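You operate a simulated robot arm through the tools that you are given. There is no shell and no other tool.

The job below is to be done with a simulated two-armed robot. You get a single attempt, and the scene is never put back.

## Task
Pick up the medium bottle from the free top of the fruit bench with one hand, pass it to the other hand and put it on the bay b. Set down upright: medium bottle.

It is judged by the outcome, as a careful person would: the job done as asked, and still so three seconds after it is handed in. It fails if anything else is knocked over, pushed out of place, dropped, spilled or broken.

## Robot
Two 7-joint arms with two-finger parallel grippers on one trunk, on a base that moves. Base frame: it is fixed to the floor where the robot stands at the start and does not move with it; the origin is under the middle of the robot, x ahead of it, y to its left, z up. Lengths are in mm, angles in rad, forces in N, time in s.
The left shoulder is at the start at [20, 138, 1250], the right one opposite. With the tool pointing down near the work surface each hand reaches from about 100 to 500 mm from the robot's upright axis, wherever it stands, measured 20 degrees to its own side. Places, roughly: bay B (12x15 cm) [-4020, -3600, 900]; medium bottle [-2000, -2750, 1000]. Payload 1.57 kg a hand.
The TCP of each hand is the grasp point between the finger pads, 30 mm short of the fingertips. In the tool frame z runs along the fingers and y along their closing line. The gripper opens to 80 mm. The fingers are 17 mm wide and 12 mm thick; the gripper's body (40 by 82 mm) begins 80 mm behind the TCP.
Orientation is told as [roll, pitch, yaw] about the base's x, y, z axes, in that order, counted from this pose: with the fingers straight down and closing along the base's y, the tool's x points along the base's -x, its y along +y and its z along -z.

## Interface
- The arms move only by the tool arm_command. It takes "left_motion", "right_motion" or both (then of equal length, played together; a hand with none holds still); each is one flat list of numbers, 7 for each row, row after row: the shift along the tool's x, y, z in mm, then the turn, a rotation vector about the tool's x, y, z in rad, then the gripper command, from -1 (fully open) to 1 (shut), values between in proportion. In form: [dx, dy, dz, wx, wy, wz, grip, dx, dy, dz, wx, wy, wz, grip, ...]. A call has 1 to 20 rows; each row is the pose to reach, as a shift and turn from the pose commanded when the call began, along the tool's axes at that moment. Rows are played at 5 a second. More than 50 mm and 0.15 rad between two rows, or a gripper value outside its range, and nothing of the call is played. A pose out of reach is approached as far as the arm can. The call stops where the force on the tool passes 40 N (or 10 N more than at its start, if that is more) or the arm is blocked; 0.2 s more then pass. The fingers move at their own pace (about 45 mm/s each) and stop on an object; they squeeze with about 29 N. The grip force told is the motor's: it shows also when the fingers shut on nothing. Time passes only in rows, and 0.2 s behind the last, so rows that repeat a pose let the fingers close. The reply holds the time, the measured pose of the TCP, the force on the tool along the base axes, the opening and the grip force, in the units named above and with some noise, with the torque about the TCP (base axes, N m) and any sound that the robot's microphone picked up.
- Cameras (640 x 400 px; columns grow to the right, rows downward): "scene" is now at [191.6, -8.7, 1160.9]; the picture's right is [-0.09, -1.00, 0.00], its down [-0.30, 0.03, -0.95] and it looks along [0.95, -0.09, -0.31] (base axes); focal length 214 px, centre (320, 200). "left" rides on the left gripper at [72, 7, -122] in its tool frame; the picture's right is [-0.09, 1.00, 0.00], its down [-0.84, -0.08, -0.54] and it looks along [-0.54, -0.05, 0.84] (tool axes); focal length 238 px, centre (320, 200). "right" rides on the right gripper at [72, -7, -122] in its tool frame; the picture's right is [0.09, 1.00, 0.00], its down [-0.84, 0.08, -0.54] and it looks along [-0.54, 0.05, 0.84] (tool axes); focal length 238 px, centre (320, 200). There is no depth. A picture from a camera that has moved, and an enlarged one, comes with that camera's place and axes in the base frame and with its lens.
- snapshot(camera): a new picture of that camera. It takes no simulated time.
- move_column(by): slides the trunk up (or, below 0, down) by that many mm; the arms and the scene camera ride with it, the base frame stays. It gives what a move gives, with no picture.
- steer(legs): drives the robot by 1 to 6 legs, each [ahead, left, turn to the left] in mm, mm and rad, along the robot's own axes; the way and the turn of a leg run together, so that a leg with both is an arc; at most 1500 mm and 3.142 rad a leg. The arms and the cameras ride along, it lands a little off, and it stops where it bumps. It gives what a move gives.
- pan_tilt(pan, tilt): turns the head with the scene camera to pan (to the left, within 1.047 rad either way) and tilt (down, from -0.506 to 1.204), counted from straight ahead of the robot. It gives what a move gives.
- zoom(camera, box): a new picture of the part [left, top, right, bottom] of that camera's present view, enlarged. It takes no simulated time.
- close_job(): hands the job in; it is judged then, once.

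Nothing tells you exact positions but the pictures and the camera data. Unless the task says otherwise, let go and move clear before handing in.

The tools are called by a JSON object that holds its "fn" and its "kwargs". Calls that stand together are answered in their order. arm_command: Moves the arms, as the interface text tells. Its arguments: {"type":"object","properties":{"left_motion":{"type":"array","items":{"type":"number"}},"right_motion":{"type":"array","items":{"type":"number"}}},"required":[]} The other tools are called the same way: move_column (by) moves the trunk up or down; steer (legs) drives the base; pan_tilt (pan, tilt) turns the head that bears the scene camera; snapshot (camera) takes a picture; zoom (camera, box) takes an enlarged picture of a part of a camera's view; close_job () hands the job in.

At the start:

```text
time_s: 0.0
left_tcp_pos: [385.4, 192.2, 1133.9]
left_orientation: [0.0, 0.161, 0.008]
left_ft_force: [0.5, -0.7, 0.0]
left_torque: [-0.01, 0.03, -0.01]
left_opening: 80.0
left_gripper_force: 0.0
right_tcp_pos: [367.1, -157.5, 1137.1]
right_orientation: [-0.002, 0.157, -0.008]
right_ft_force: [0.1, -0.1, 0.0]
right_torque: [-0.05, -0.02, 0.03]
right_opening: 79.9
right_gripper_force: 0.1
trunk travel left (down, up): [-625.0, 615.0]
robot x, y, heading: [0.9, -2.5, 0.0]
head pan, tilt (commanded): [-0.094, 0.311]
```

scene: 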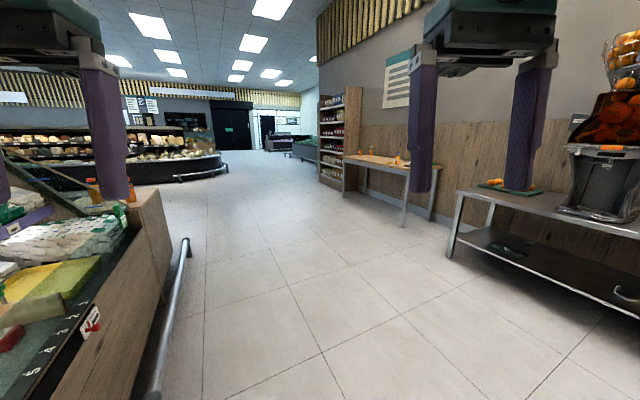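
right: 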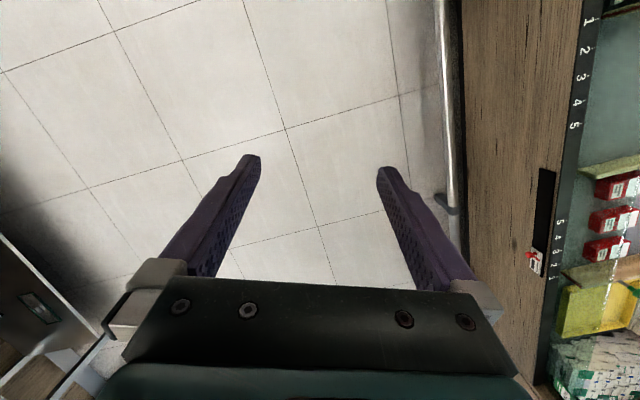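
left: 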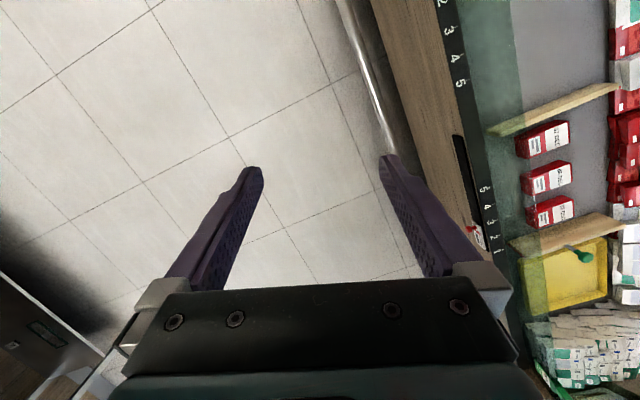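

I see an aisle in a shop, with a produce case on my left and benches on my right. The bottle and bay B lie behind me to the right, so I'll look around with the head first.

{"fn": "pan_tilt", "kwargs": {"pan": -1.047, "tilt": 0.3}}

{"fn": "snapshot", "kwargs": {"camera": "scene"}}

{"fn": "pan_tilt", "kwargs": {"pan": 1.047, "tilt": 0.3}}

{"fn": "snapshot", "kwargs": {"camera": "scene"}}

```text
time_s: 1.2
left_tcp_pos: [384.3, 191.7, 1133.4]
left_orientation: [0.0, 0.164, 0.009]
left_ft_force: [-0.6, 0.5, 0.3]
left_torque: [0.01, -0.04, -0.01]
left_opening: 80.2
left_gripper_force: 0.1
right_tcp_pos: [367.9, -157.4, 1138.1]
right_orientation: [-0.003, 0.158, -0.007]
right_ft_force: [0.5, 0.6, 0.1]
right_torque: [0.0, -0.01, 0.01]
right_opening: 79.9
right_gripper_force: 0.0
trunk travel left (down, up): [-625.0, 615.0]
robot x, y, heading: [2.3, -1.3, -0.001]
head pan, tilt (commanded): [-1.047, 0.3]
```

```text
taken
camera scene: at [145.4, -80.7, 1161.9], right [-0.87, -0.5, 0.0], down [-0.15, 0.26, -0.96], along [0.48, -0.83, -0.3], focal length 214 px, centre (320, 200)
```

scene: 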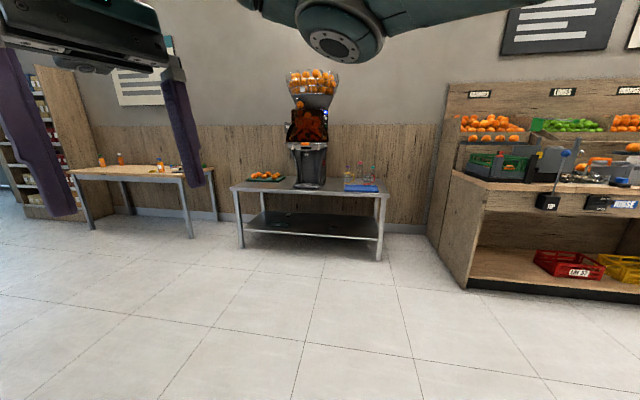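

```text
time_s: 3.2
left_tcp_pos: [384.5, 191.8, 1133.5]
left_orientation: [0.0, 0.164, 0.009]
left_ft_force: [0.4, 0.2, 0.0]
left_torque: [0.01, 0.0, 0.02]
left_opening: 80.1
left_gripper_force: 0.0
right_tcp_pos: [366.9, -158.4, 1138.2]
right_orientation: [-0.003, 0.16, -0.007]
right_ft_force: [0.1, -0.6, -0.1]
right_torque: [0.02, 0.02, 0.01]
right_opening: 80.0
right_gripper_force: 0.0
trunk travel left (down, up): [-625.0, 615.0]
robot x, y, heading: [-1.3, 1.4, -0.003]
head pan, tilt (commanded): [1.047, 0.3]
```

```text
taken
camera scene: at [145.4, 80.9, 1161.9], right [0.87, -0.5, 0.0], down [-0.15, -0.26, -0.96], along [0.48, 0.83, -0.3], focal length 214 px, centre (320, 200)
```

scene: 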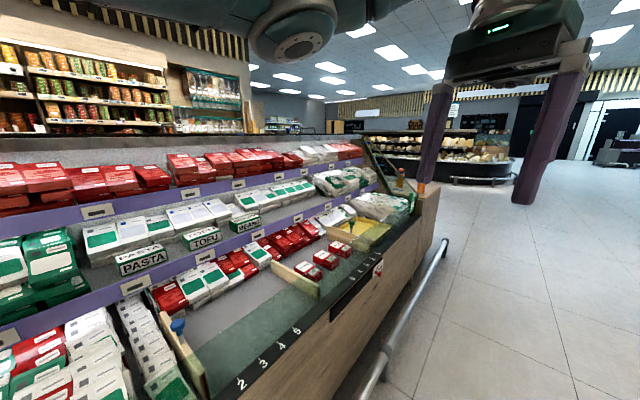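

The fruit bench with the orange bins is along the right wall, behind me to the right. I'll turn right in place to face that wall and look again.

{"fn": "steer", "kwargs": {"legs": [[0, 0, -1.57]]}}

{"fn": "pan_tilt", "kwargs": {"pan": -0.8, "tilt": 0.25}}

{"fn": "snapshot", "kwargs": {"camera": "scene"}}

```text
time_s: 7.4
left_tcp_pos: [194.1, -384.0, 1133.7]
left_orientation: [-0.001, 0.164, -1.556]
left_ft_force: [-0.4, -0.1, 0.4]
left_torque: [0.0, -0.02, 0.02]
left_opening: 80.0
left_gripper_force: 0.1
right_tcp_pos: [-156.0, -368.8, 1137.5]
right_orientation: [-0.002, 0.16, -1.574]
right_ft_force: [-0.1, -0.4, -0.5]
right_torque: [-0.03, 0.02, -0.03]
right_opening: 80.1
right_gripper_force: 0.0
trunk travel left (down, up): [-625.0, 615.0]
robot x, y, heading: [2.3, -3.1, -1.566]
head pan, tilt (commanded): [1.047, 0.3]
```

```text
time_s: 9.3
left_tcp_pos: [194.0, -383.4, 1134.3]
left_orientation: [0.001, 0.163, -1.557]
left_ft_force: [0.8, 1.0, -1.3]
left_torque: [0.02, -0.01, 0.01]
left_opening: 80.2
left_gripper_force: 0.1
right_tcp_pos: [-156.1, -367.8, 1137.3]
right_orientation: [0.0, 0.156, -1.57]
right_ft_force: [0.6, -0.3, -1.2]
right_torque: [0.01, 0.0, 0.04]
right_opening: 80.2
right_gripper_force: 0.1
trunk travel left (down, up): [-625.0, 615.0]
robot x, y, heading: [-0.4, 0.2, -1.565]
head pan, tilt (commanded): [-0.799, 0.25]
```

```text
taken
camera scene: at [-67.3, -165.2, 1166.6], right [-0.7, 0.71, 0.0], down [0.18, 0.17, -0.97], along [-0.69, -0.68, -0.25], focal length 214 px, centre (320, 200)
```

scene: 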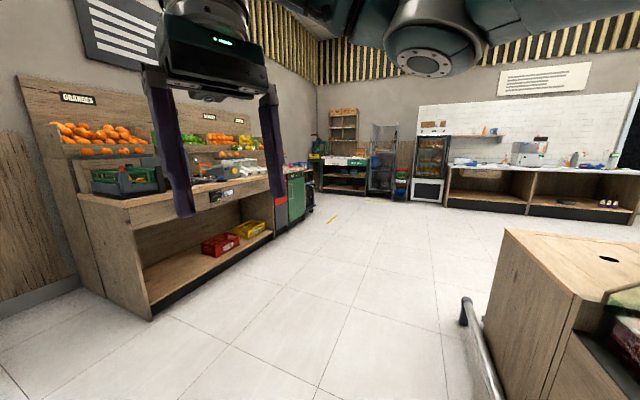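

The bench, the wall and the case all run about 20° off the base axes. I take the bench front to pass near (-1400, -2370), with about 2 m of free aisle. I'll move out into the aisle, square up to the wall and slide right towards the bottle.

{"fn": "steer", "kwargs": {"legs": [[650, 0, 0], [0, 0, 0.345], [0, -1500, 0]]}}

{"fn": "pan_tilt", "kwargs": {"pan": -0.6, "tilt": 0.3}}

{"fn": "snapshot", "kwargs": {"camera": "scene"}}

```text
time_s: 21.0
left_tcp_pos: [-1079.3, -1473.5, 1132.2]
left_orientation: [-0.001, 0.164, -1.204]
left_ft_force: [0.2, -0.1, 0.4]
left_torque: [0.0, 0.02, 0.01]
left_opening: 80.0
left_gripper_force: 0.1
right_tcp_pos: [-1412.1, -1581.2, 1137.2]
right_orientation: [-0.002, 0.158, -1.219]
right_ft_force: [-0.4, 0.7, -0.1]
right_torque: [0.04, -0.01, 0.0]
right_opening: 80.1
right_gripper_force: 0.0
trunk travel left (down, up): [-625.0, 615.0]
robot x, y, heading: [-1398.5, -1178.6, -1.214]
head pan, tilt (commanded): [-0.799, 0.25]
```

```text
time_s: 21.7
left_tcp_pos: [-1080.1, -1473.6, 1132.8]
left_orientation: [-0.001, 0.163, -1.204]
left_ft_force: [-0.3, -0.6, 0.9]
left_torque: [-0.01, -0.01, 0.01]
left_opening: 80.1
left_gripper_force: 0.0
right_tcp_pos: [-1412.9, -1579.6, 1137.0]
right_orientation: [-0.002, 0.161, -1.218]
right_ft_force: [0.4, 0.8, -0.3]
right_torque: [-0.02, 0.03, 0.03]
right_opening: 80.0
right_gripper_force: 0.0
trunk travel left (down, up): [-625.0, 615.0]
robot x, y, heading: [-1393.5, -1180.2, -1.215]
head pan, tilt (commanded): [-0.6, 0.3]
```

```text
taken
camera scene: at [-1382.0, -1364.7, 1161.9], right [-0.97, 0.24, 0.0], down [0.07, 0.29, -0.96], along [-0.23, -0.93, -0.3], focal length 214 px, centre (320, 200)
```

scene: 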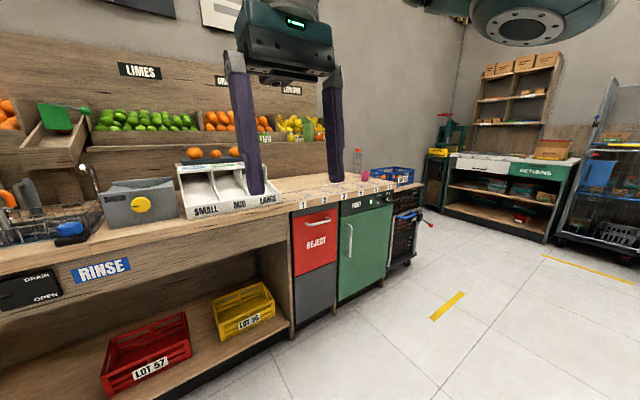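

I can see the free bench top beyond the SMALL/MID/LARGE trays, with bottles near its far end, and a RETURNS desk beyond it. I'll zoom in on both.

{"fn": "zoom", "kwargs": {"camera": "scene", "box": [280, 130, 440, 230]}}

{"fn": "zoom", "kwargs": {"camera": "scene", "box": [420, 120, 600, 240]}}

```text
4.00 times, centred on (360, 180) of scene
camera zoom: at [-1382.0, -1364.7, 1161.9], right [-0.97, 0.24, 0.0], down [0.07, 0.29, -0.96], along [-0.23, -0.93, -0.3], focal length 858 px, centre (160, 280)
```

zoom: 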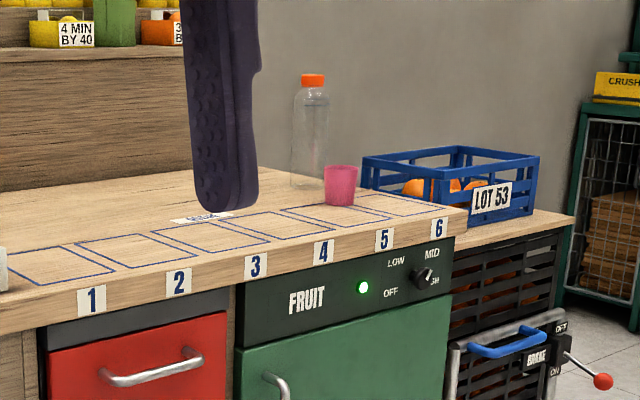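

```text
3.33 times, centred on (510, 180) of scene
camera zoom: at [-1382.0, -1364.7, 1161.9], right [-0.97, 0.24, 0.0], down [0.07, 0.29, -0.96], along [-0.23, -0.93, -0.3], focal length 715 px, centre (-313, 267)
```

zoom: 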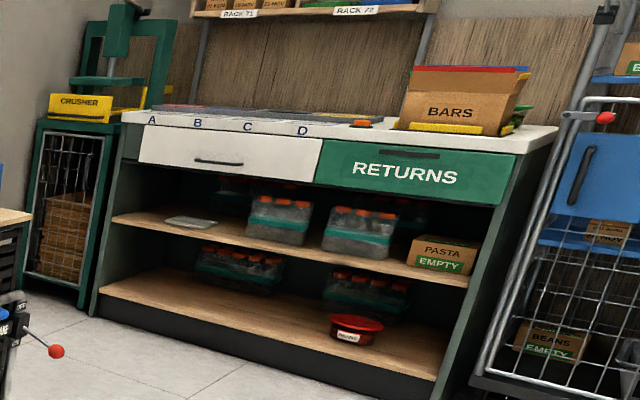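

The clear bottle with the orange cap stands beside a pink cup at the numbered end of the bench. Bays A to D are marked on the RETURNS desk top. I'll slide further right to face the bottle.

{"fn": "steer", "kwargs": {"legs": [[0, -1050, 0]]}}

{"fn": "pan_tilt", "kwargs": {"pan": 0.0, "tilt": 0.3}}

{"fn": "snapshot", "kwargs": {"camera": "scene"}}

```text
time_s: 27.1
left_tcp_pos: [-2058.0, -1841.5, 1132.3]
left_orientation: [-0.001, 0.164, -1.199]
left_ft_force: [0.0, 1.2, 1.1]
left_torque: [0.02, 0.01, 0.0]
left_opening: 80.0
left_gripper_force: 0.1
right_tcp_pos: [-2389.5, -1948.4, 1138.4]
right_orientation: [-0.003, 0.158, -1.214]
right_ft_force: [-0.1, 0.0, -0.2]
right_torque: [0.0, 0.01, 0.04]
right_opening: 80.0
right_gripper_force: 0.1
trunk travel left (down, up): [-625.0, 615.0]
robot x, y, heading: [-2375.3, -1549.2, -1.209]
head pan, tilt (commanded): [-0.6, 0.3]
```

```text
time_s: 28.1
left_tcp_pos: [-2058.7, -1841.6, 1132.8]
left_orientation: [0.002, 0.165, -1.199]
left_ft_force: [-0.7, 0.3, -0.3]
left_torque: [0.04, -0.02, 0.05]
left_opening: 80.0
left_gripper_force: 0.1
right_tcp_pos: [-2390.6, -1950.1, 1137.5]
right_orientation: [-0.001, 0.162, -1.215]
right_ft_force: [-0.4, -0.9, -0.6]
right_torque: [-0.01, -0.02, -0.01]
right_opening: 79.9
right_gripper_force: 0.1
trunk travel left (down, up): [-625.0, 615.0]
robot x, y, heading: [-2376.5, -1547.3, -1.211]
head pan, tilt (commanded): [0.0, 0.3]
```

```text
taken
camera scene: at [-2306.4, -1730.6, 1161.9], right [-0.94, -0.35, 0.0], down [-0.1, 0.28, -0.96], along [0.34, -0.89, -0.3], focal length 214 px, centre (320, 200)
```

scene: 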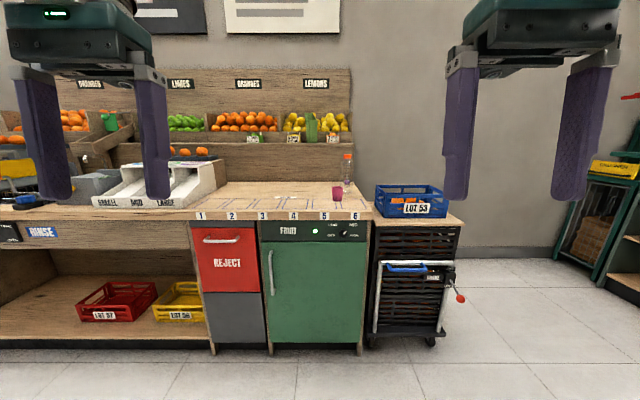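

{"fn": "zoom", "kwargs": {"camera": "scene", "box": [180, 130, 400, 250]}}

{"fn": "zoom", "kwargs": {"camera": "scene", "box": [310, 145, 390, 215]}}

```text
2.91 times, centred on (290, 190) of scene
camera zoom: at [-2306.4, -1730.6, 1161.9], right [-0.94, -0.35, 0.0], down [-0.1, 0.28, -0.96], along [0.34, -0.89, -0.3], focal length 624 px, centre (407, 229)
```

zoom: 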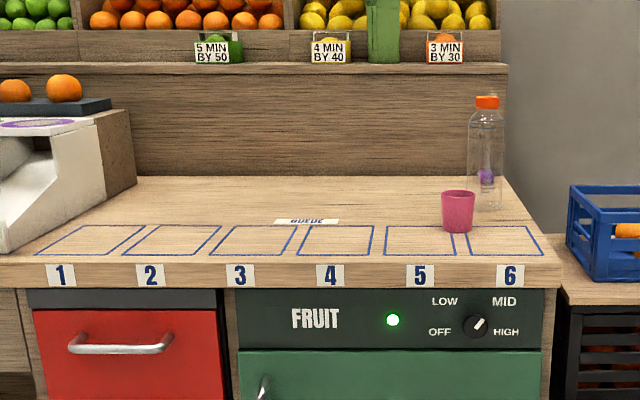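

```text
5.71 times, centred on (350, 180) of scene
camera zoom: at [-2306.4, -1730.6, 1161.9], right [-0.94, -0.35, 0.0], down [-0.1, 0.28, -0.96], along [0.34, -0.89, -0.3], focal length 1226 px, centre (149, 314)
```

zoom: 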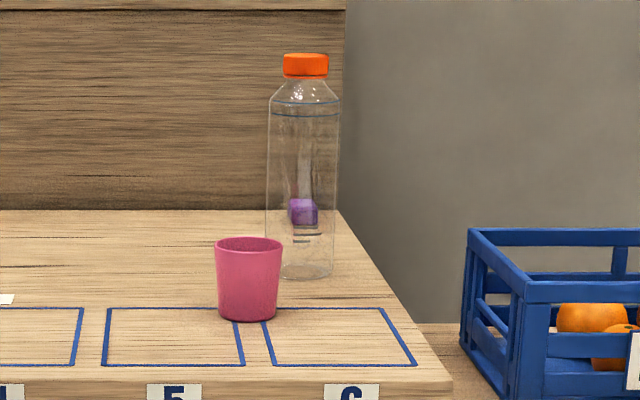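

There's a single orange-capped bottle about 60 mm wide and 190 mm tall, with the pink cup in front of it and slightly to its left. To get depth I need a second viewpoint, so I'll raise the trunk for clearance, drive 400 mm closer and look again.

{"fn": "move_column", "kwargs": {"by": 150}}

{"fn": "steer", "kwargs": {"legs": [[400, 0, 0]]}}

{"fn": "pan_tilt", "kwargs": {"pan": -0.1, "tilt": 0.6}}

{"fn": "snapshot", "kwargs": {"camera": "scene"}}

{"fn": "snapshot", "kwargs": {"camera": "right"}}

{"fn": "snapshot", "kwargs": {"camera": "left"}}

```text
time_s: 29.9
left_tcp_pos: [-2057.7, -1841.5, 1282.2]
left_orientation: [-0.001, 0.165, -1.198]
left_ft_force: [-0.2, -0.3, -0.2]
left_torque: [-0.04, 0.0, -0.01]
left_opening: 80.0
left_gripper_force: 0.0
right_tcp_pos: [-2391.0, -1949.2, 1287.7]
right_orientation: [-0.002, 0.162, -1.215]
right_ft_force: [0.2, -0.2, 0.3]
right_torque: [0.0, 0.03, 0.01]
right_opening: 80.0
right_gripper_force: 0.1
trunk travel left (down, up): [-775.0, 465.0]
robot x, y, heading: [-2375.7, -1549.0, -1.206]
head pan, tilt (commanded): [0.0, 0.3]
```

```text
time_s: 32.4
left_tcp_pos: [-1916.9, -2217.0, 1281.9]
left_orientation: [0.0, 0.164, -1.199]
left_ft_force: [0.9, -0.3, 0.5]
left_torque: [-0.04, 0.02, 0.05]
left_opening: 79.8
left_gripper_force: 0.1
right_tcp_pos: [-2249.6, -2323.5, 1288.4]
right_orientation: [-0.002, 0.16, -1.217]
right_ft_force: [0.5, 0.4, 0.3]
right_torque: [0.02, 0.02, -0.02]
right_opening: 79.9
right_gripper_force: 0.0
trunk travel left (down, up): [-775.0, 465.0]
robot x, y, heading: [-2231.0, -1926.0, -1.206]
head pan, tilt (commanded): [0.0, 0.3]
```

```text
time_s: 33.2
left_tcp_pos: [-1915.7, -2215.7, 1282.9]
left_orientation: [-0.001, 0.164, -1.199]
left_ft_force: [0.1, 0.3, -0.1]
left_torque: [-0.01, 0.0, 0.02]
left_opening: 80.1
left_gripper_force: 0.0
right_tcp_pos: [-2249.7, -2324.9, 1287.1]
right_orientation: [-0.003, 0.16, -1.216]
right_ft_force: [0.1, 0.6, 0.6]
right_torque: [-0.03, -0.03, -0.01]
right_opening: 80.1
right_gripper_force: 0.2
trunk travel left (down, up): [-775.0, 465.0]
robot x, y, heading: [-2231.1, -1923.1, -1.21]
head pan, tilt (commanded): [-0.099, 0.6]
```

```text
taken
camera scene: at [-2174.9, -2103.3, 1284.5], right [-0.97, -0.26, 0.0], down [-0.15, 0.55, -0.83], along [0.21, -0.8, -0.56], focal length 214 px, centre (320, 200)
```

scene: 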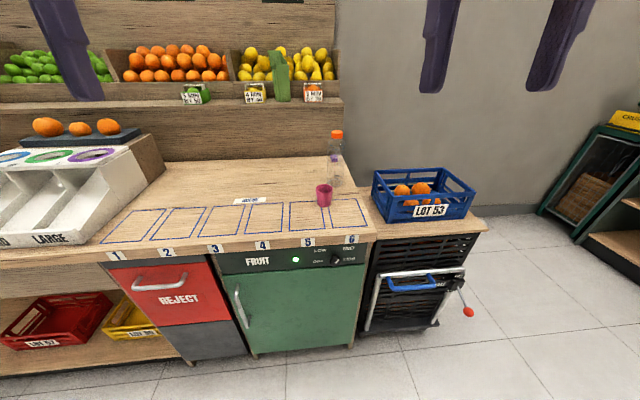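

```text
taken
camera right: at [-2273.4, -2277.8, 1418.2], right [0.9, 0.43, 0.01], down [0.39, -0.83, 0.4], along [0.18, -0.36, -0.92], focal length 238 px, centre (320, 200)
```

right: 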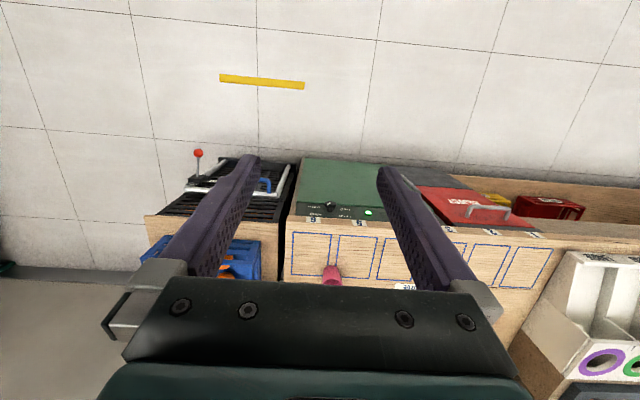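

```text
taken
camera left: at [-1928.5, -2165.8, 1415.2], right [0.96, 0.28, -0.01], down [0.26, -0.88, 0.4], along [0.1, -0.39, -0.92], focal length 238 px, centre (320, 200)
```

left: 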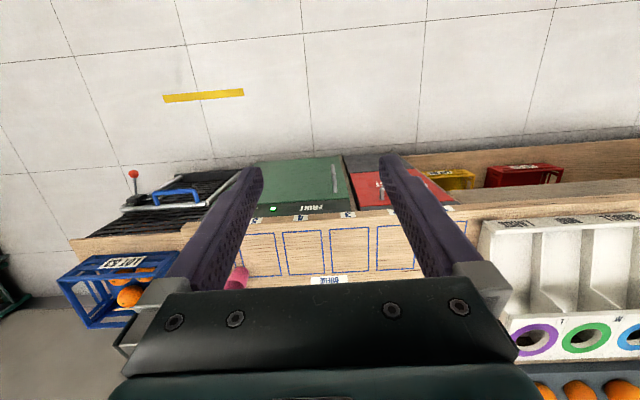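

Now I have a second, higher view. I'll zoom on the bottle and cup to triangulate them.

{"fn": "zoom", "kwargs": {"camera": "scene", "box": [290, 120, 390, 220]}}

{"fn": "zoom", "kwargs": {"camera": "scene", "box": [200, 150, 400, 280]}}

```text
4.00 times, centred on (340, 170) of scene
camera zoom: at [-2174.9, -2103.3, 1284.5], right [-0.97, -0.26, 0.0], down [-0.15, 0.55, -0.83], along [0.21, -0.8, -0.56], focal length 858 px, centre (240, 320)
```

zoom: 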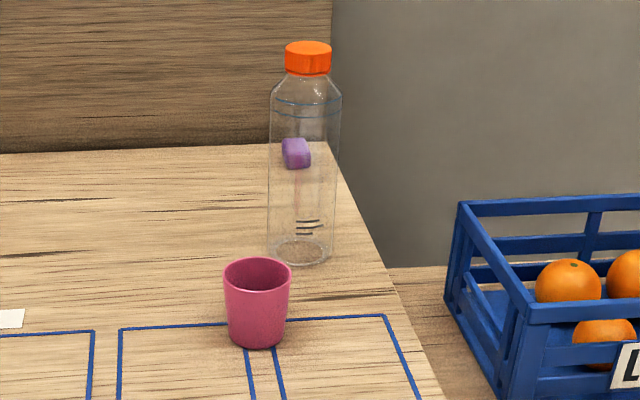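

```text
3.08 times, centred on (300, 215) of scene
camera zoom: at [-2174.9, -2103.3, 1284.5], right [-0.97, -0.26, 0.0], down [-0.15, 0.55, -0.83], along [0.21, -0.8, -0.56], focal length 660 px, centre (382, 154)
```

zoom: 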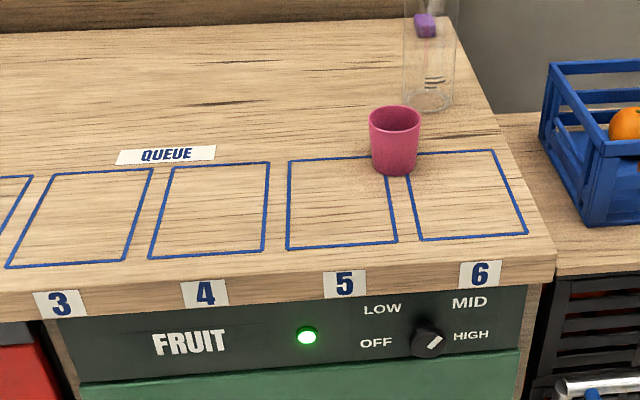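

Triangulating from both views, I get the bench top at z≈851. The bottle axis is at about (-2038, -2850), with a top at 1055, a body about 67 mm wide and a cap about 40 mm. The bottle is some 300 mm behind the bench's front edge, so I need to see how close the base can get; I'll look down.

{"fn": "pan_tilt", "kwargs": {"pan": 0, "tilt": 1.2}}

{"fn": "snapshot", "kwargs": {"camera": "scene"}}

```text
time_s: 34.2
left_tcp_pos: [-1916.1, -2215.5, 1283.6]
left_orientation: [0.001, 0.163, -1.198]
left_ft_force: [-0.3, 0.0, 0.1]
left_torque: [0.04, 0.02, 0.02]
left_opening: 79.9
left_gripper_force: 0.0
right_tcp_pos: [-2249.3, -2324.8, 1287.3]
right_orientation: [-0.002, 0.161, -1.217]
right_ft_force: [-0.4, 0.2, 0.3]
right_torque: [0.01, 0.01, -0.01]
right_opening: 79.7
right_gripper_force: 0.0
trunk travel left (down, up): [-775.0, 465.0]
robot x, y, heading: [-2231.6, -1926.8, -1.21]
head pan, tilt (commanded): [0.0, 1.201]
```

```text
taken
camera scene: at [-2178.0, -2070.3, 1239.9], right [-0.94, -0.35, 0.0], down [-0.33, 0.87, -0.36], along [0.13, -0.34, -0.93], focal length 214 px, centre (320, 200)
```

scene: 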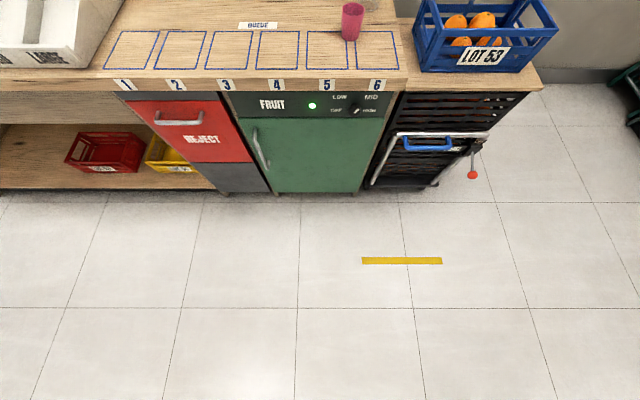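

The base itself isn't visible from here, so I'll approach the bench in modest steps with the hands high. I'll drive 300 mm, which leaves about 335 mm from the robot axis to the bench edge.

{"fn": "steer", "kwargs": {"legs": [[300, 0, 0]]}}

{"fn": "pan_tilt", "kwargs": {"pan": -0.2, "tilt": 0.7}}

{"fn": "snapshot", "kwargs": {"camera": "scene"}}

{"fn": "snapshot", "kwargs": {"camera": "right"}}

```text
time_s: 36.2
left_tcp_pos: [-1807.7, -2500.6, 1282.4]
left_orientation: [0.001, 0.165, -1.198]
left_ft_force: [0.5, 0.5, 0.4]
left_torque: [-0.02, -0.03, 0.04]
left_opening: 79.9
left_gripper_force: 0.1
right_tcp_pos: [-2141.6, -2609.9, 1287.8]
right_orientation: [-0.002, 0.161, -1.217]
right_ft_force: [0.7, 0.7, -0.1]
right_torque: [-0.01, 0.02, 0.0]
right_opening: 79.9
right_gripper_force: 0.1
trunk travel left (down, up): [-775.0, 465.0]
robot x, y, heading: [-2126.7, -2211.1, -1.212]
head pan, tilt (commanded): [0.0, 1.201]
```

```text
time_s: 37.2
left_tcp_pos: [-1809.1, -2500.1, 1283.1]
left_orientation: [0.002, 0.165, -1.197]
left_ft_force: [-0.5, -0.4, 0.5]
left_torque: [-0.01, -0.02, -0.02]
left_opening: 80.0
left_gripper_force: 0.0
right_tcp_pos: [-2141.8, -2608.0, 1287.9]
right_orientation: [0.001, 0.16, -1.218]
right_ft_force: [-0.6, -0.1, -0.2]
right_torque: [0.02, 0.01, 0.01]
right_opening: 80.1
right_gripper_force: 0.1
trunk travel left (down, up): [-775.0, 465.0]
robot x, y, heading: [-2125.9, -2207.6, -1.21]
head pan, tilt (commanded): [-0.201, 0.7]
```

```text
taken
camera scene: at [-2076.5, -2386.0, 1275.7], right [-0.99, -0.16, 0.0], down [-0.1, 0.64, -0.76], along [0.12, -0.75, -0.64], focal length 214 px, centre (320, 200)
```

scene: 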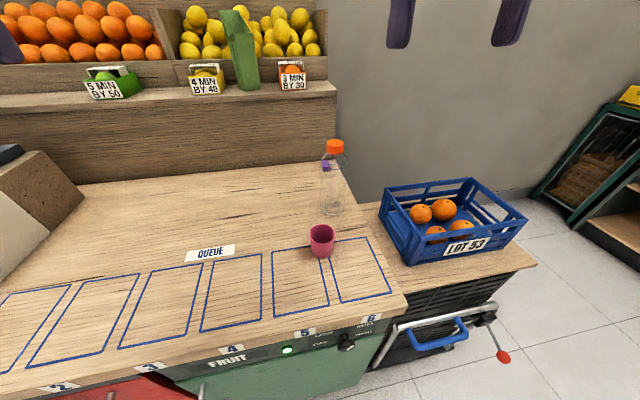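

```text
taken
camera right: at [-2165.6, -2562.2, 1418.2], right [0.9, 0.43, 0.01], down [0.39, -0.83, 0.4], along [0.18, -0.36, -0.92], focal length 238 px, centre (320, 200)
```

right: 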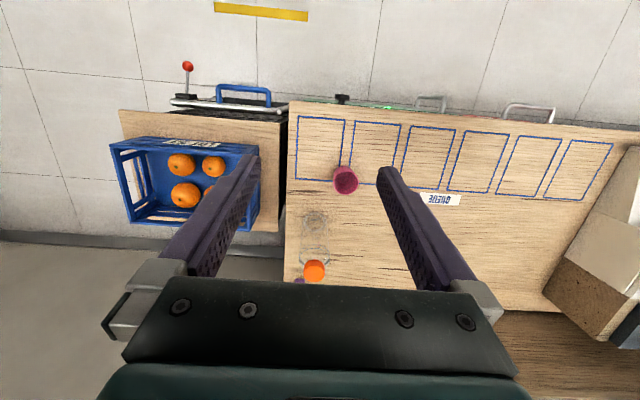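

The bottle is now visible in both the head and right wrist cameras. I'll zoom in both to refine its position and check what the purple thing is.

{"fn": "zoom", "kwargs": {"camera": "scene", "box": [290, 130, 370, 260]}}

{"fn": "zoom", "kwargs": {"camera": "right", "box": [280, 150, 380, 300]}}

```text
3.08 times, centred on (330, 195) of scene
camera zoom: at [-2076.5, -2386.0, 1275.7], right [-0.99, -0.16, 0.0], down [-0.1, 0.64, -0.76], along [0.12, -0.75, -0.64], focal length 660 px, centre (289, 215)
```

zoom: 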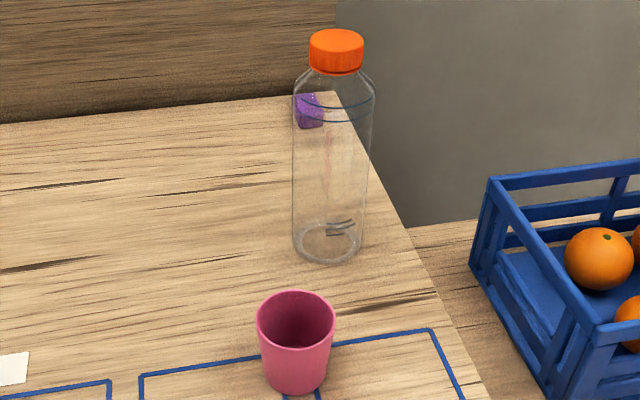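

```text
2.67 times, centred on (330, 225) of right
camera zoom: at [-2165.6, -2562.2, 1418.2], right [0.9, 0.43, 0.01], down [0.39, -0.83, 0.4], along [0.18, -0.36, -0.92], focal length 636 px, centre (293, 133)
```

zoom: 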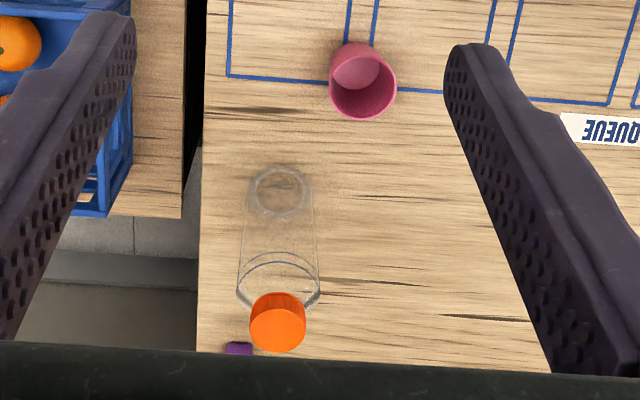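

The axis estimates agree: the bottle is at (-2038, -2849). The cup is about 145 mm in front and 60 mm left of it, and a small purple block lies about 200 mm behind it on the bench. The right hand will pick the cap from above, so I'll extend it high over the bottle first and check its reach.

{"fn": "arm_command", "kwargs": {"right_motion": [-32.3, 1.5, -5.2, 0, -0.02, 0, -1, -64.6, 3, -10.4, 0, -0.04, 0, -1, -96.9, 4.5, -15.6, 0, -0.06, 0, -1, -129.2, 6, -20.8, 0, -0.08, 0, -1, -161.5, 7.5, -26, 0, -0.1, 0, -1, -193.8, 9, -31.2, 0, -0.12, 0, -1, -226.1, 10.5, -36.4, 0, -0.14, 0, -1, -258.4, 12, -41.6, 0, -0.16, 0, -1, -258.4, 12, -41.6, 0, -0.16, 0, -1]}}

{"fn": "snapshot", "kwargs": {"camera": "right"}}

{"fn": "snapshot", "kwargs": {"camera": "scene"}}

```text
time_s: 39.2
left_tcp_pos: [-1808.8, -2500.2, 1282.9]
left_orientation: [0.001, 0.165, -1.198]
left_ft_force: [-0.2, 0.5, 0.0]
left_torque: [-0.01, -0.01, 0.02]
left_opening: 79.9
left_gripper_force: 0.0
right_tcp_pos: [-2120.7, -2708.6, 1254.1]
right_orientation: [0.004, 0.045, -1.23]
right_ft_force: [-0.2, -0.3, -0.3]
right_torque: [0.0, -0.04, -0.03]
right_opening: 80.0
right_gripper_force: 0.1
right hand out of reach, approached as far as the arm can: row 3, 4, 5, 6, 7, 8, 9
trunk travel left (down, up): [-775.0, 465.0]
robot x, y, heading: [-2126.6, -2208.6, -1.209]
head pan, tilt (commanded): [-0.201, 0.7]
```

```text
taken
camera right: at [-2150.1, -2648.3, 1378.7], right [0.91, 0.42, 0.01], down [0.36, -0.79, 0.5], along [0.22, -0.45, -0.86], focal length 238 px, centre (320, 200)
```

right: 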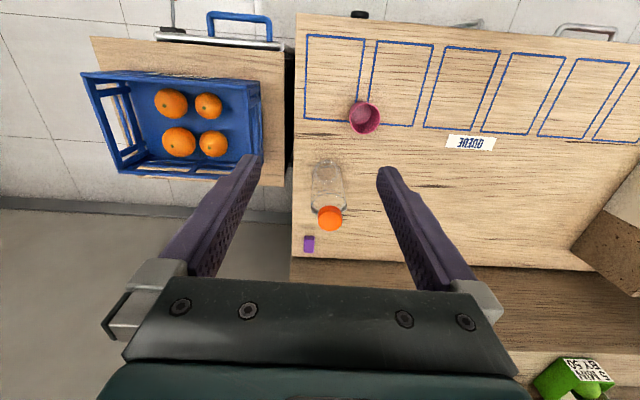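

```text
taken
camera scene: at [-2076.5, -2386.1, 1275.8], right [-0.99, -0.16, 0.0], down [-0.1, 0.64, -0.76], along [0.12, -0.76, -0.64], focal length 214 px, centre (320, 200)
```

scene: 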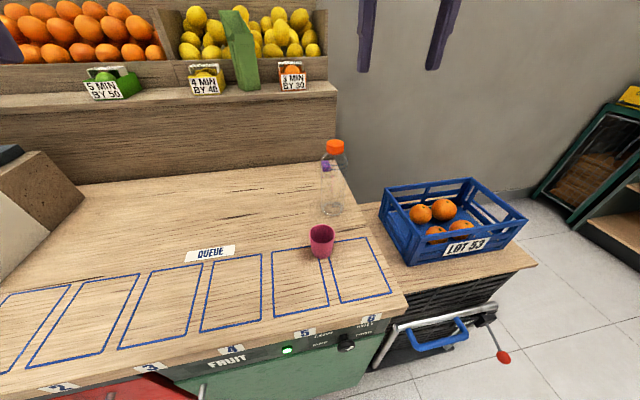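

The arm's reach tops out at about 470 mm ahead with the tool down, and the bottle is at about 630 mm. I'll close in on the bench carefully in small steps, watching that each step completes without a bump.

{"fn": "steer", "kwargs": {"legs": [[50, 0, 0]]}}

{"fn": "pan_tilt", "kwargs": {"pan": 0, "tilt": 1.2}}

{"fn": "snapshot", "kwargs": {"camera": "scene"}}

```text
time_s: 40.1
left_tcp_pos: [-1790.3, -2547.5, 1282.6]
left_orientation: [-0.001, 0.164, -1.197]
left_ft_force: [0.0, -0.8, 0.4]
left_torque: [0.02, 0.02, 0.01]
left_opening: 80.2
left_gripper_force: 0.0
right_tcp_pos: [-2103.2, -2756.2, 1254.9]
right_orientation: [-0.001, 0.045, -1.225]
right_ft_force: [-0.3, 0.2, -0.6]
right_torque: [0.0, 0.03, 0.0]
right_opening: 79.7
right_gripper_force: 0.1
trunk travel left (down, up): [-775.0, 465.0]
robot x, y, heading: [-2109.6, -2256.9, -1.212]
head pan, tilt (commanded): [-0.201, 0.7]
```

```text
time_s: 41.0
left_tcp_pos: [-1791.6, -2547.1, 1283.3]
left_orientation: [0.002, 0.164, -1.198]
left_ft_force: [0.8, 0.2, 0.7]
left_torque: [-0.03, -0.02, -0.01]
left_opening: 79.7
left_gripper_force: 0.0
right_tcp_pos: [-2102.8, -2754.0, 1253.2]
right_orientation: [-0.003, 0.048, -1.226]
right_ft_force: [0.2, 0.1, 0.5]
right_torque: [0.02, 0.0, 0.0]
right_opening: 80.2
right_gripper_force: 0.1
trunk travel left (down, up): [-775.0, 465.0]
robot x, y, heading: [-2107.7, -2256.7, -1.211]
head pan, tilt (commanded): [0.0, 1.201]
```

```text
taken
camera scene: at [-2052.7, -2401.3, 1239.9], right [-0.94, -0.35, 0.0], down [-0.33, 0.87, -0.36], along [0.13, -0.34, -0.93], focal length 214 px, centre (320, 200)
```

scene: 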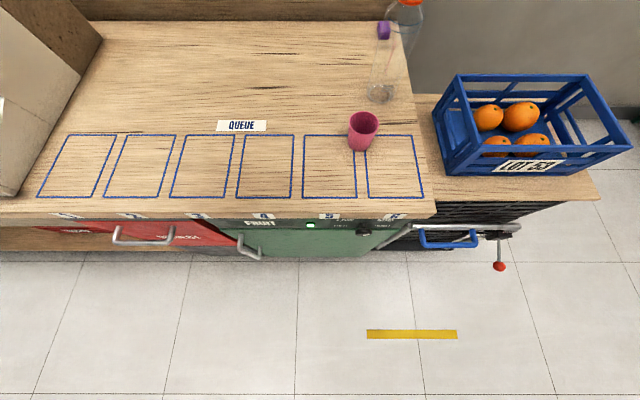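

At 579 mm the bottle is still too far for a straight-down tool, so I'll take the cap with the tool tilted about 45° forward, which extends the reach. First, a small test move back shows what the arm's command reference is after the out-of-reach move.

{"fn": "arm_command", "kwargs": {"right_motion": [40, 0, 0, 0, 0, 0, -1]}}

```text
time_s: 41.4
left_tcp_pos: [-1790.5, -2547.5, 1282.6]
left_orientation: [0.001, 0.165, -1.197]
left_ft_force: [-0.9, -0.7, -0.8]
left_torque: [-0.02, 0.04, 0.0]
left_opening: 80.0
left_gripper_force: 0.0
right_tcp_pos: [-2102.9, -2755.2, 1252.7]
right_orientation: [0.0, 0.048, -1.224]
right_ft_force: [0.1, -1.0, -0.3]
right_torque: [-0.01, 0.03, 0.0]
right_opening: 80.1
right_gripper_force: 0.1
right hand out of reach, approached as far as the arm can: row 1
trunk travel left (down, up): [-775.0, 465.0]
robot x, y, heading: [-2106.6, -2255.4, -1.205]
head pan, tilt (commanded): [0.0, 1.201]
```

The reference is the commanded pose, so I'll account for that. Now I'll pull the hand back into reach and tilt it to 45° forward, still high above everything.

{"fn": "arm_command", "kwargs": {"right_motion": [40, 0, 0, 0, 0, 0, -1, 80, 0, 0, 0, 0, 0, -1, 120, 0, 0, 0, 0, 0, -1, 160, 0, 0, 0, 0, 0, -1, 150, 0, 5, 0, -0.131, 0, -1, 140, 0, 10, 0, -0.262, 0, -1, 130, 0, 15, 0, -0.393, 0, -1, 120, 0, 20, 0, -0.524, 0, -1, 110, 0, 25, 0, -0.655, 0, -1, 101, 0, 31, 0, -0.785, 0, -1, 101, 0, 31, 0, -0.785, 0, -1]}}

{"fn": "snapshot", "kwargs": {"camera": "right"}}

```text
time_s: 43.8
left_tcp_pos: [-1790.5, -2547.2, 1283.8]
left_orientation: [-0.001, 0.164, -1.198]
left_ft_force: [0.4, 0.3, 0.0]
left_torque: [0.03, 0.02, -0.03]
left_opening: 80.2
left_gripper_force: 0.0
right_tcp_pos: [-2136.2, -2659.0, 1228.2]
right_orientation: [0.001, -0.741, -1.225]
right_ft_force: [-0.3, -0.5, 0.1]
right_torque: [0.0, 0.03, -0.04]
right_opening: 79.8
right_gripper_force: 0.1
right hand out of reach, approached as far as the arm can: row 1, 2
trunk travel left (down, up): [-775.0, 465.0]
robot x, y, heading: [-2105.7, -2253.9, -1.211]
head pan, tilt (commanded): [0.0, 1.201]
```

```text
taken
camera right: at [-2189.1, -2532.8, 1269.6], right [0.91, 0.4, -0.06], down [0.16, -0.21, 0.96], along [0.37, -0.89, -0.26], focal length 238 px, centre (320, 200)
```

right: 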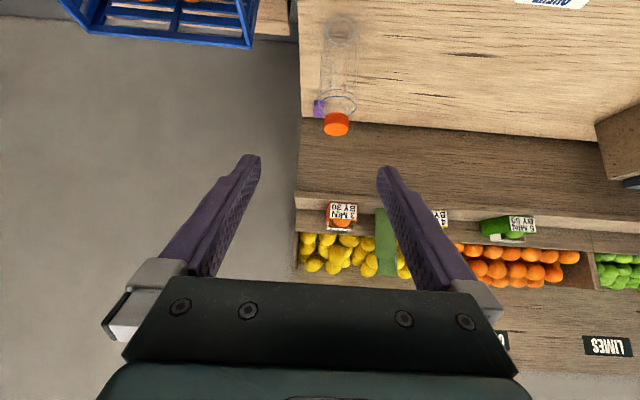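

The hand is now tilted about 42° forward, well above the bench. I'll move it to the pre-grasp line behind and above the cap, still high, then lower the trunk.

{"fn": "arm_command", "kwargs": {"right_motion": [-27, 5.4, 12.8, 0, 0, 0, -1, -54, 10.8, 25.7, 0, 0, 0, -1, -81, 16.1, 38.5, 0, 0, 0, -1, -108, 21.5, 51.4, 0, 0, 0, -1, -135, 26.9, 64.2, 0, 0, 0, -1, -135, 26.9, 64.2, 0, 0, 0, -1]}}

{"fn": "snapshot", "kwargs": {"camera": "right"}}

```text
time_s: 45.2
left_tcp_pos: [-1790.6, -2548.2, 1283.0]
left_orientation: [0.001, 0.164, -1.198]
left_ft_force: [-0.3, 0.1, 0.2]
left_torque: [-0.02, -0.03, -0.04]
left_opening: 80.1
left_gripper_force: 0.1
right_tcp_pos: [-2063.4, -2784.2, 1272.3]
right_orientation: [-0.002, -0.74, -1.226]
right_ft_force: [0.4, -0.1, -0.3]
right_torque: [-0.01, -0.01, -0.03]
right_opening: 79.9
right_gripper_force: 0.0
trunk travel left (down, up): [-775.0, 465.0]
robot x, y, heading: [-2105.5, -2256.4, -1.206]
head pan, tilt (commanded): [0.0, 1.201]
```

```text
taken
camera right: at [-2114.2, -2658.7, 1313.1], right [0.91, 0.4, -0.06], down [0.16, -0.21, 0.96], along [0.37, -0.89, -0.26], focal length 238 px, centre (320, 200)
```

right: 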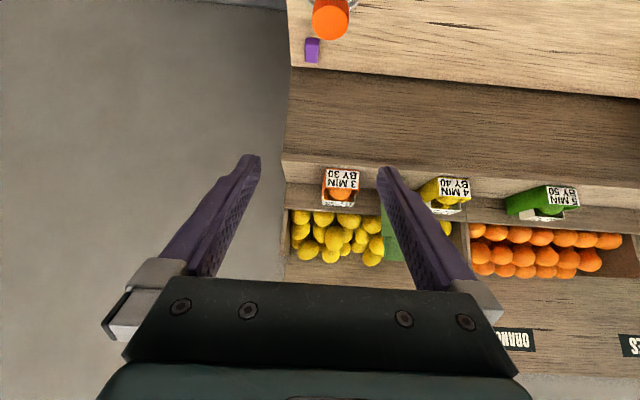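

The hand is on target and the camera confirms the cap's line within a few mm. I'll lower the trunk in two steps to bring the hand to pre-grasp height.

{"fn": "move_column", "kwargs": {"by": -90}}

{"fn": "pan_tilt", "kwargs": {"pan": -0.2, "tilt": 0.6}}

{"fn": "snapshot", "kwargs": {"camera": "scene"}}

{"fn": "snapshot", "kwargs": {"camera": "right"}}

```text
time_s: 46.5
left_tcp_pos: [-1792.1, -2546.9, 1192.4]
left_orientation: [0.001, 0.164, -1.197]
left_ft_force: [0.4, 0.7, -0.2]
left_torque: [-0.02, 0.01, 0.01]
left_opening: 80.0
left_gripper_force: 0.1
right_tcp_pos: [-2063.0, -2783.7, 1182.8]
right_orientation: [-0.002, -0.74, -1.224]
right_ft_force: [0.7, -0.4, -0.6]
right_torque: [0.0, -0.02, -0.01]
right_opening: 80.1
right_gripper_force: 0.0
trunk travel left (down, up): [-685.0, 555.0]
robot x, y, heading: [-2103.6, -2257.3, -1.207]
head pan, tilt (commanded): [0.0, 1.201]
```

```text
time_s: 47.5
left_tcp_pos: [-1790.6, -2547.5, 1193.2]
left_orientation: [-0.001, 0.166, -1.198]
left_ft_force: [-0.1, -0.6, -0.2]
left_torque: [0.01, 0.01, 0.0]
left_opening: 79.8
left_gripper_force: 0.2
right_tcp_pos: [-2063.3, -2783.1, 1181.0]
right_orientation: [0.0, -0.741, -1.226]
right_ft_force: [-0.2, 0.2, -1.1]
right_torque: [0.01, 0.02, -0.01]
right_opening: 80.3
right_gripper_force: 0.0
trunk travel left (down, up): [-685.0, 555.0]
robot x, y, heading: [-2107.2, -2255.3, -1.211]
head pan, tilt (commanded): [-0.201, 0.6]
```

```text
taken
camera scene: at [-2058.3, -2436.1, 1194.4], right [-0.99, -0.16, 0.0], down [-0.09, 0.56, -0.82], along [0.13, -0.81, -0.57], focal length 214 px, centre (320, 200)
```

scene: 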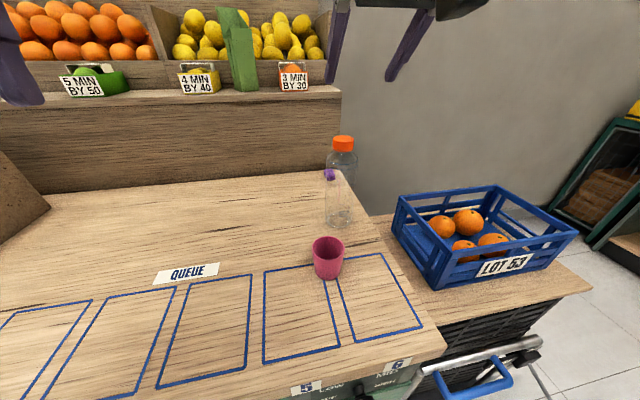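

```text
taken
camera right: at [-2114.4, -2658.5, 1223.1], right [0.91, 0.4, -0.06], down [0.16, -0.21, 0.96], along [0.37, -0.89, -0.26], focal length 238 px, centre (320, 200)
```

right: 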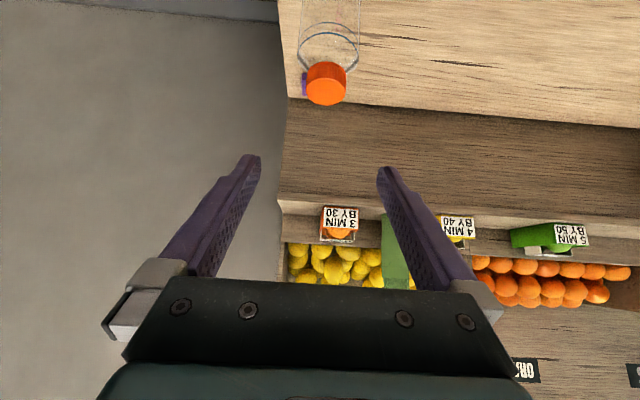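

{"fn": "zoom", "kwargs": {"camera": "scene", "box": [300, 110, 400, 240]}}

{"fn": "zoom", "kwargs": {"camera": "right", "box": [240, 0, 400, 120]}}

```text
3.08 times, centred on (350, 175) of scene
camera zoom: at [-2058.3, -2436.1, 1194.4], right [-0.99, -0.16, 0.0], down [-0.09, 0.56, -0.82], along [0.13, -0.81, -0.57], focal length 660 px, centre (228, 277)
```

zoom: 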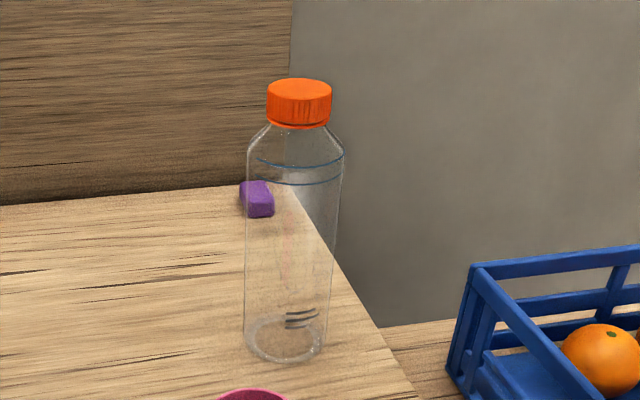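

```text
3.33 times, centred on (320, 60) of right
camera zoom: at [-2114.4, -2658.5, 1223.1], right [0.91, 0.4, -0.06], down [0.16, -0.21, 0.96], along [0.37, -0.89, -0.26], focal length 794 px, centre (320, 667)
```

zoom: 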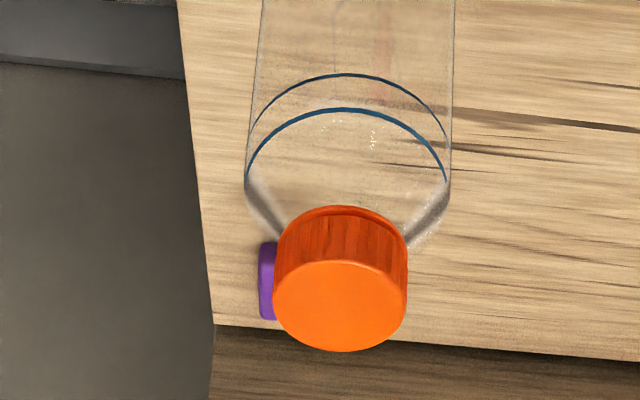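

The cap axis is confirmed at (-2037, -2849) with its top at 1055. I'll lower the last 60 mm and advance 60 mm along the tool axis towards the cap.

{"fn": "move_column", "kwargs": {"by": -60}}

{"fn": "arm_command", "kwargs": {"right_motion": [0, 0.5, 15, 0, 0, 0, -1, -0.5, 1, 30, 0, 0, 0, -1, -0.8, 1.5, 45, 0, 0, 0, -1, -1.1, 2.2, 60, 0, 0, 0, -1]}}

{"fn": "snapshot", "kwargs": {"camera": "right"}}

{"fn": "snapshot", "kwargs": {"camera": "scene"}}

```text
time_s: 48.5
left_tcp_pos: [-1790.4, -2546.9, 1134.8]
left_orientation: [-0.001, 0.163, -1.196]
left_ft_force: [0.5, -0.7, -0.3]
left_torque: [0.01, 0.0, -0.01]
left_opening: 79.9
left_gripper_force: 0.1
right_tcp_pos: [-2062.0, -2784.3, 1122.6]
right_orientation: [-0.004, -0.741, -1.226]
right_ft_force: [0.1, -0.8, -0.3]
right_torque: [0.0, -0.02, 0.01]
right_opening: 80.3
right_gripper_force: 0.0
trunk travel left (down, up): [-625.0, 615.0]
robot x, y, heading: [-2105.8, -2254.6, -1.206]
head pan, tilt (commanded): [-0.201, 0.6]
```

```text
time_s: 49.5
left_tcp_pos: [-1791.2, -2547.6, 1132.9]
left_orientation: [-0.001, 0.165, -1.198]
left_ft_force: [-0.5, -0.2, 0.2]
left_torque: [-0.03, -0.02, -0.01]
left_opening: 79.9
left_gripper_force: 0.1
right_tcp_pos: [-2045.5, -2821.4, 1079.2]
right_orientation: [0.0, -0.739, -1.226]
right_ft_force: [-0.2, 1.2, 0.8]
right_torque: [0.02, 0.0, -0.02]
right_opening: 80.3
right_gripper_force: 0.1
trunk travel left (down, up): [-625.0, 615.0]
robot x, y, heading: [-2108.2, -2256.4, -1.213]
head pan, tilt (commanded): [-0.201, 0.6]
```

```text
taken
camera right: at [-2098.2, -2696.6, 1119.8], right [0.91, 0.4, -0.06], down [0.16, -0.21, 0.96], along [0.37, -0.89, -0.26], focal length 238 px, centre (320, 200)
```

right: 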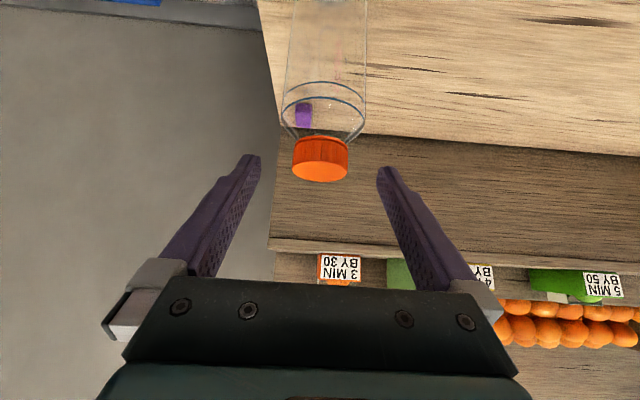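

```text
taken
camera scene: at [-2058.2, -2436.2, 1134.4], right [-0.99, -0.16, 0.0], down [-0.09, 0.56, -0.83], along [0.13, -0.81, -0.56], focal length 214 px, centre (320, 200)
```

scene: 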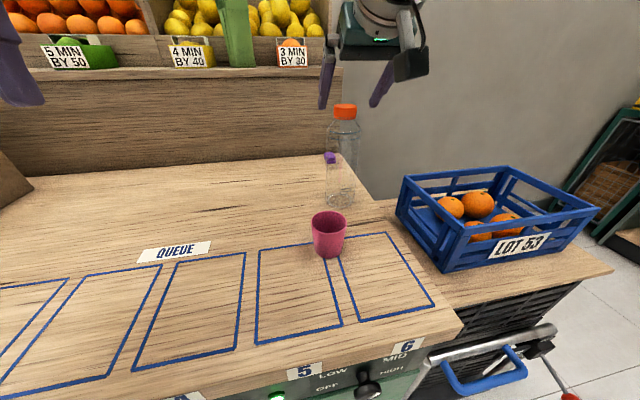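

The cap is centred between the fingers. I'll advance the last 31 mm and check before closing.

{"fn": "arm_command", "kwargs": {"right_motion": [0, -0.3, 10, 0, 0, 0, -1, 0.1, -0.6, 20, 0, 0, 0, -1, 0.3, -0.8, 31, 0, 0, 0, -1]}}

{"fn": "snapshot", "kwargs": {"camera": "right"}}

{"fn": "zoom", "kwargs": {"camera": "scene", "box": [280, 40, 440, 220]}}

```text
time_s: 50.3
left_tcp_pos: [-1791.0, -2546.7, 1131.7]
left_orientation: [-0.001, 0.164, -1.197]
left_ft_force: [-0.7, -0.8, -0.3]
left_torque: [0.02, 0.02, -0.01]
left_opening: 80.2
left_gripper_force: 0.0
right_tcp_pos: [-2040.1, -2842.5, 1055.9]
right_orientation: [-0.001, -0.74, -1.226]
right_ft_force: [-0.2, 0.9, -0.7]
right_torque: [0.01, 0.01, -0.01]
right_opening: 79.9
right_gripper_force: 0.1
trunk travel left (down, up): [-625.0, 615.0]
robot x, y, heading: [-2105.6, -2255.9, -1.212]
head pan, tilt (commanded): [-0.201, 0.6]
```

```text
taken
camera right: at [-2092.0, -2716.6, 1096.5], right [0.91, 0.4, -0.06], down [0.16, -0.21, 0.96], along [0.37, -0.89, -0.26], focal length 238 px, centre (320, 200)
```

right: 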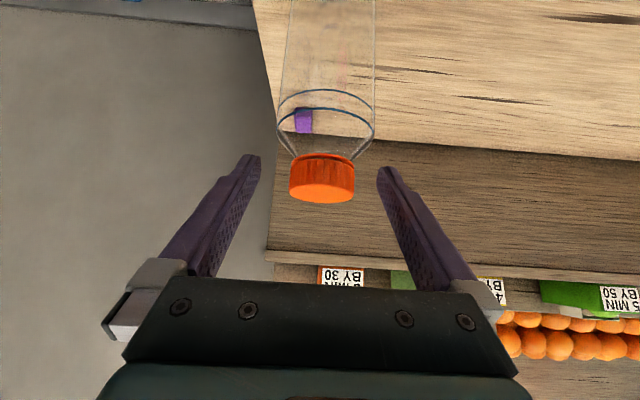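

```text
2.22 times, centred on (360, 130) of scene
camera zoom: at [-2058.3, -2436.2, 1134.4], right [-0.99, -0.16, 0.0], down [-0.09, 0.56, -0.83], along [0.13, -0.81, -0.56], focal length 477 px, centre (231, 356)
```

zoom: 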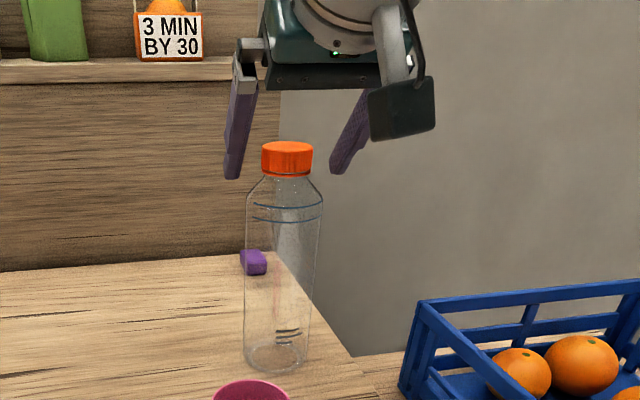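

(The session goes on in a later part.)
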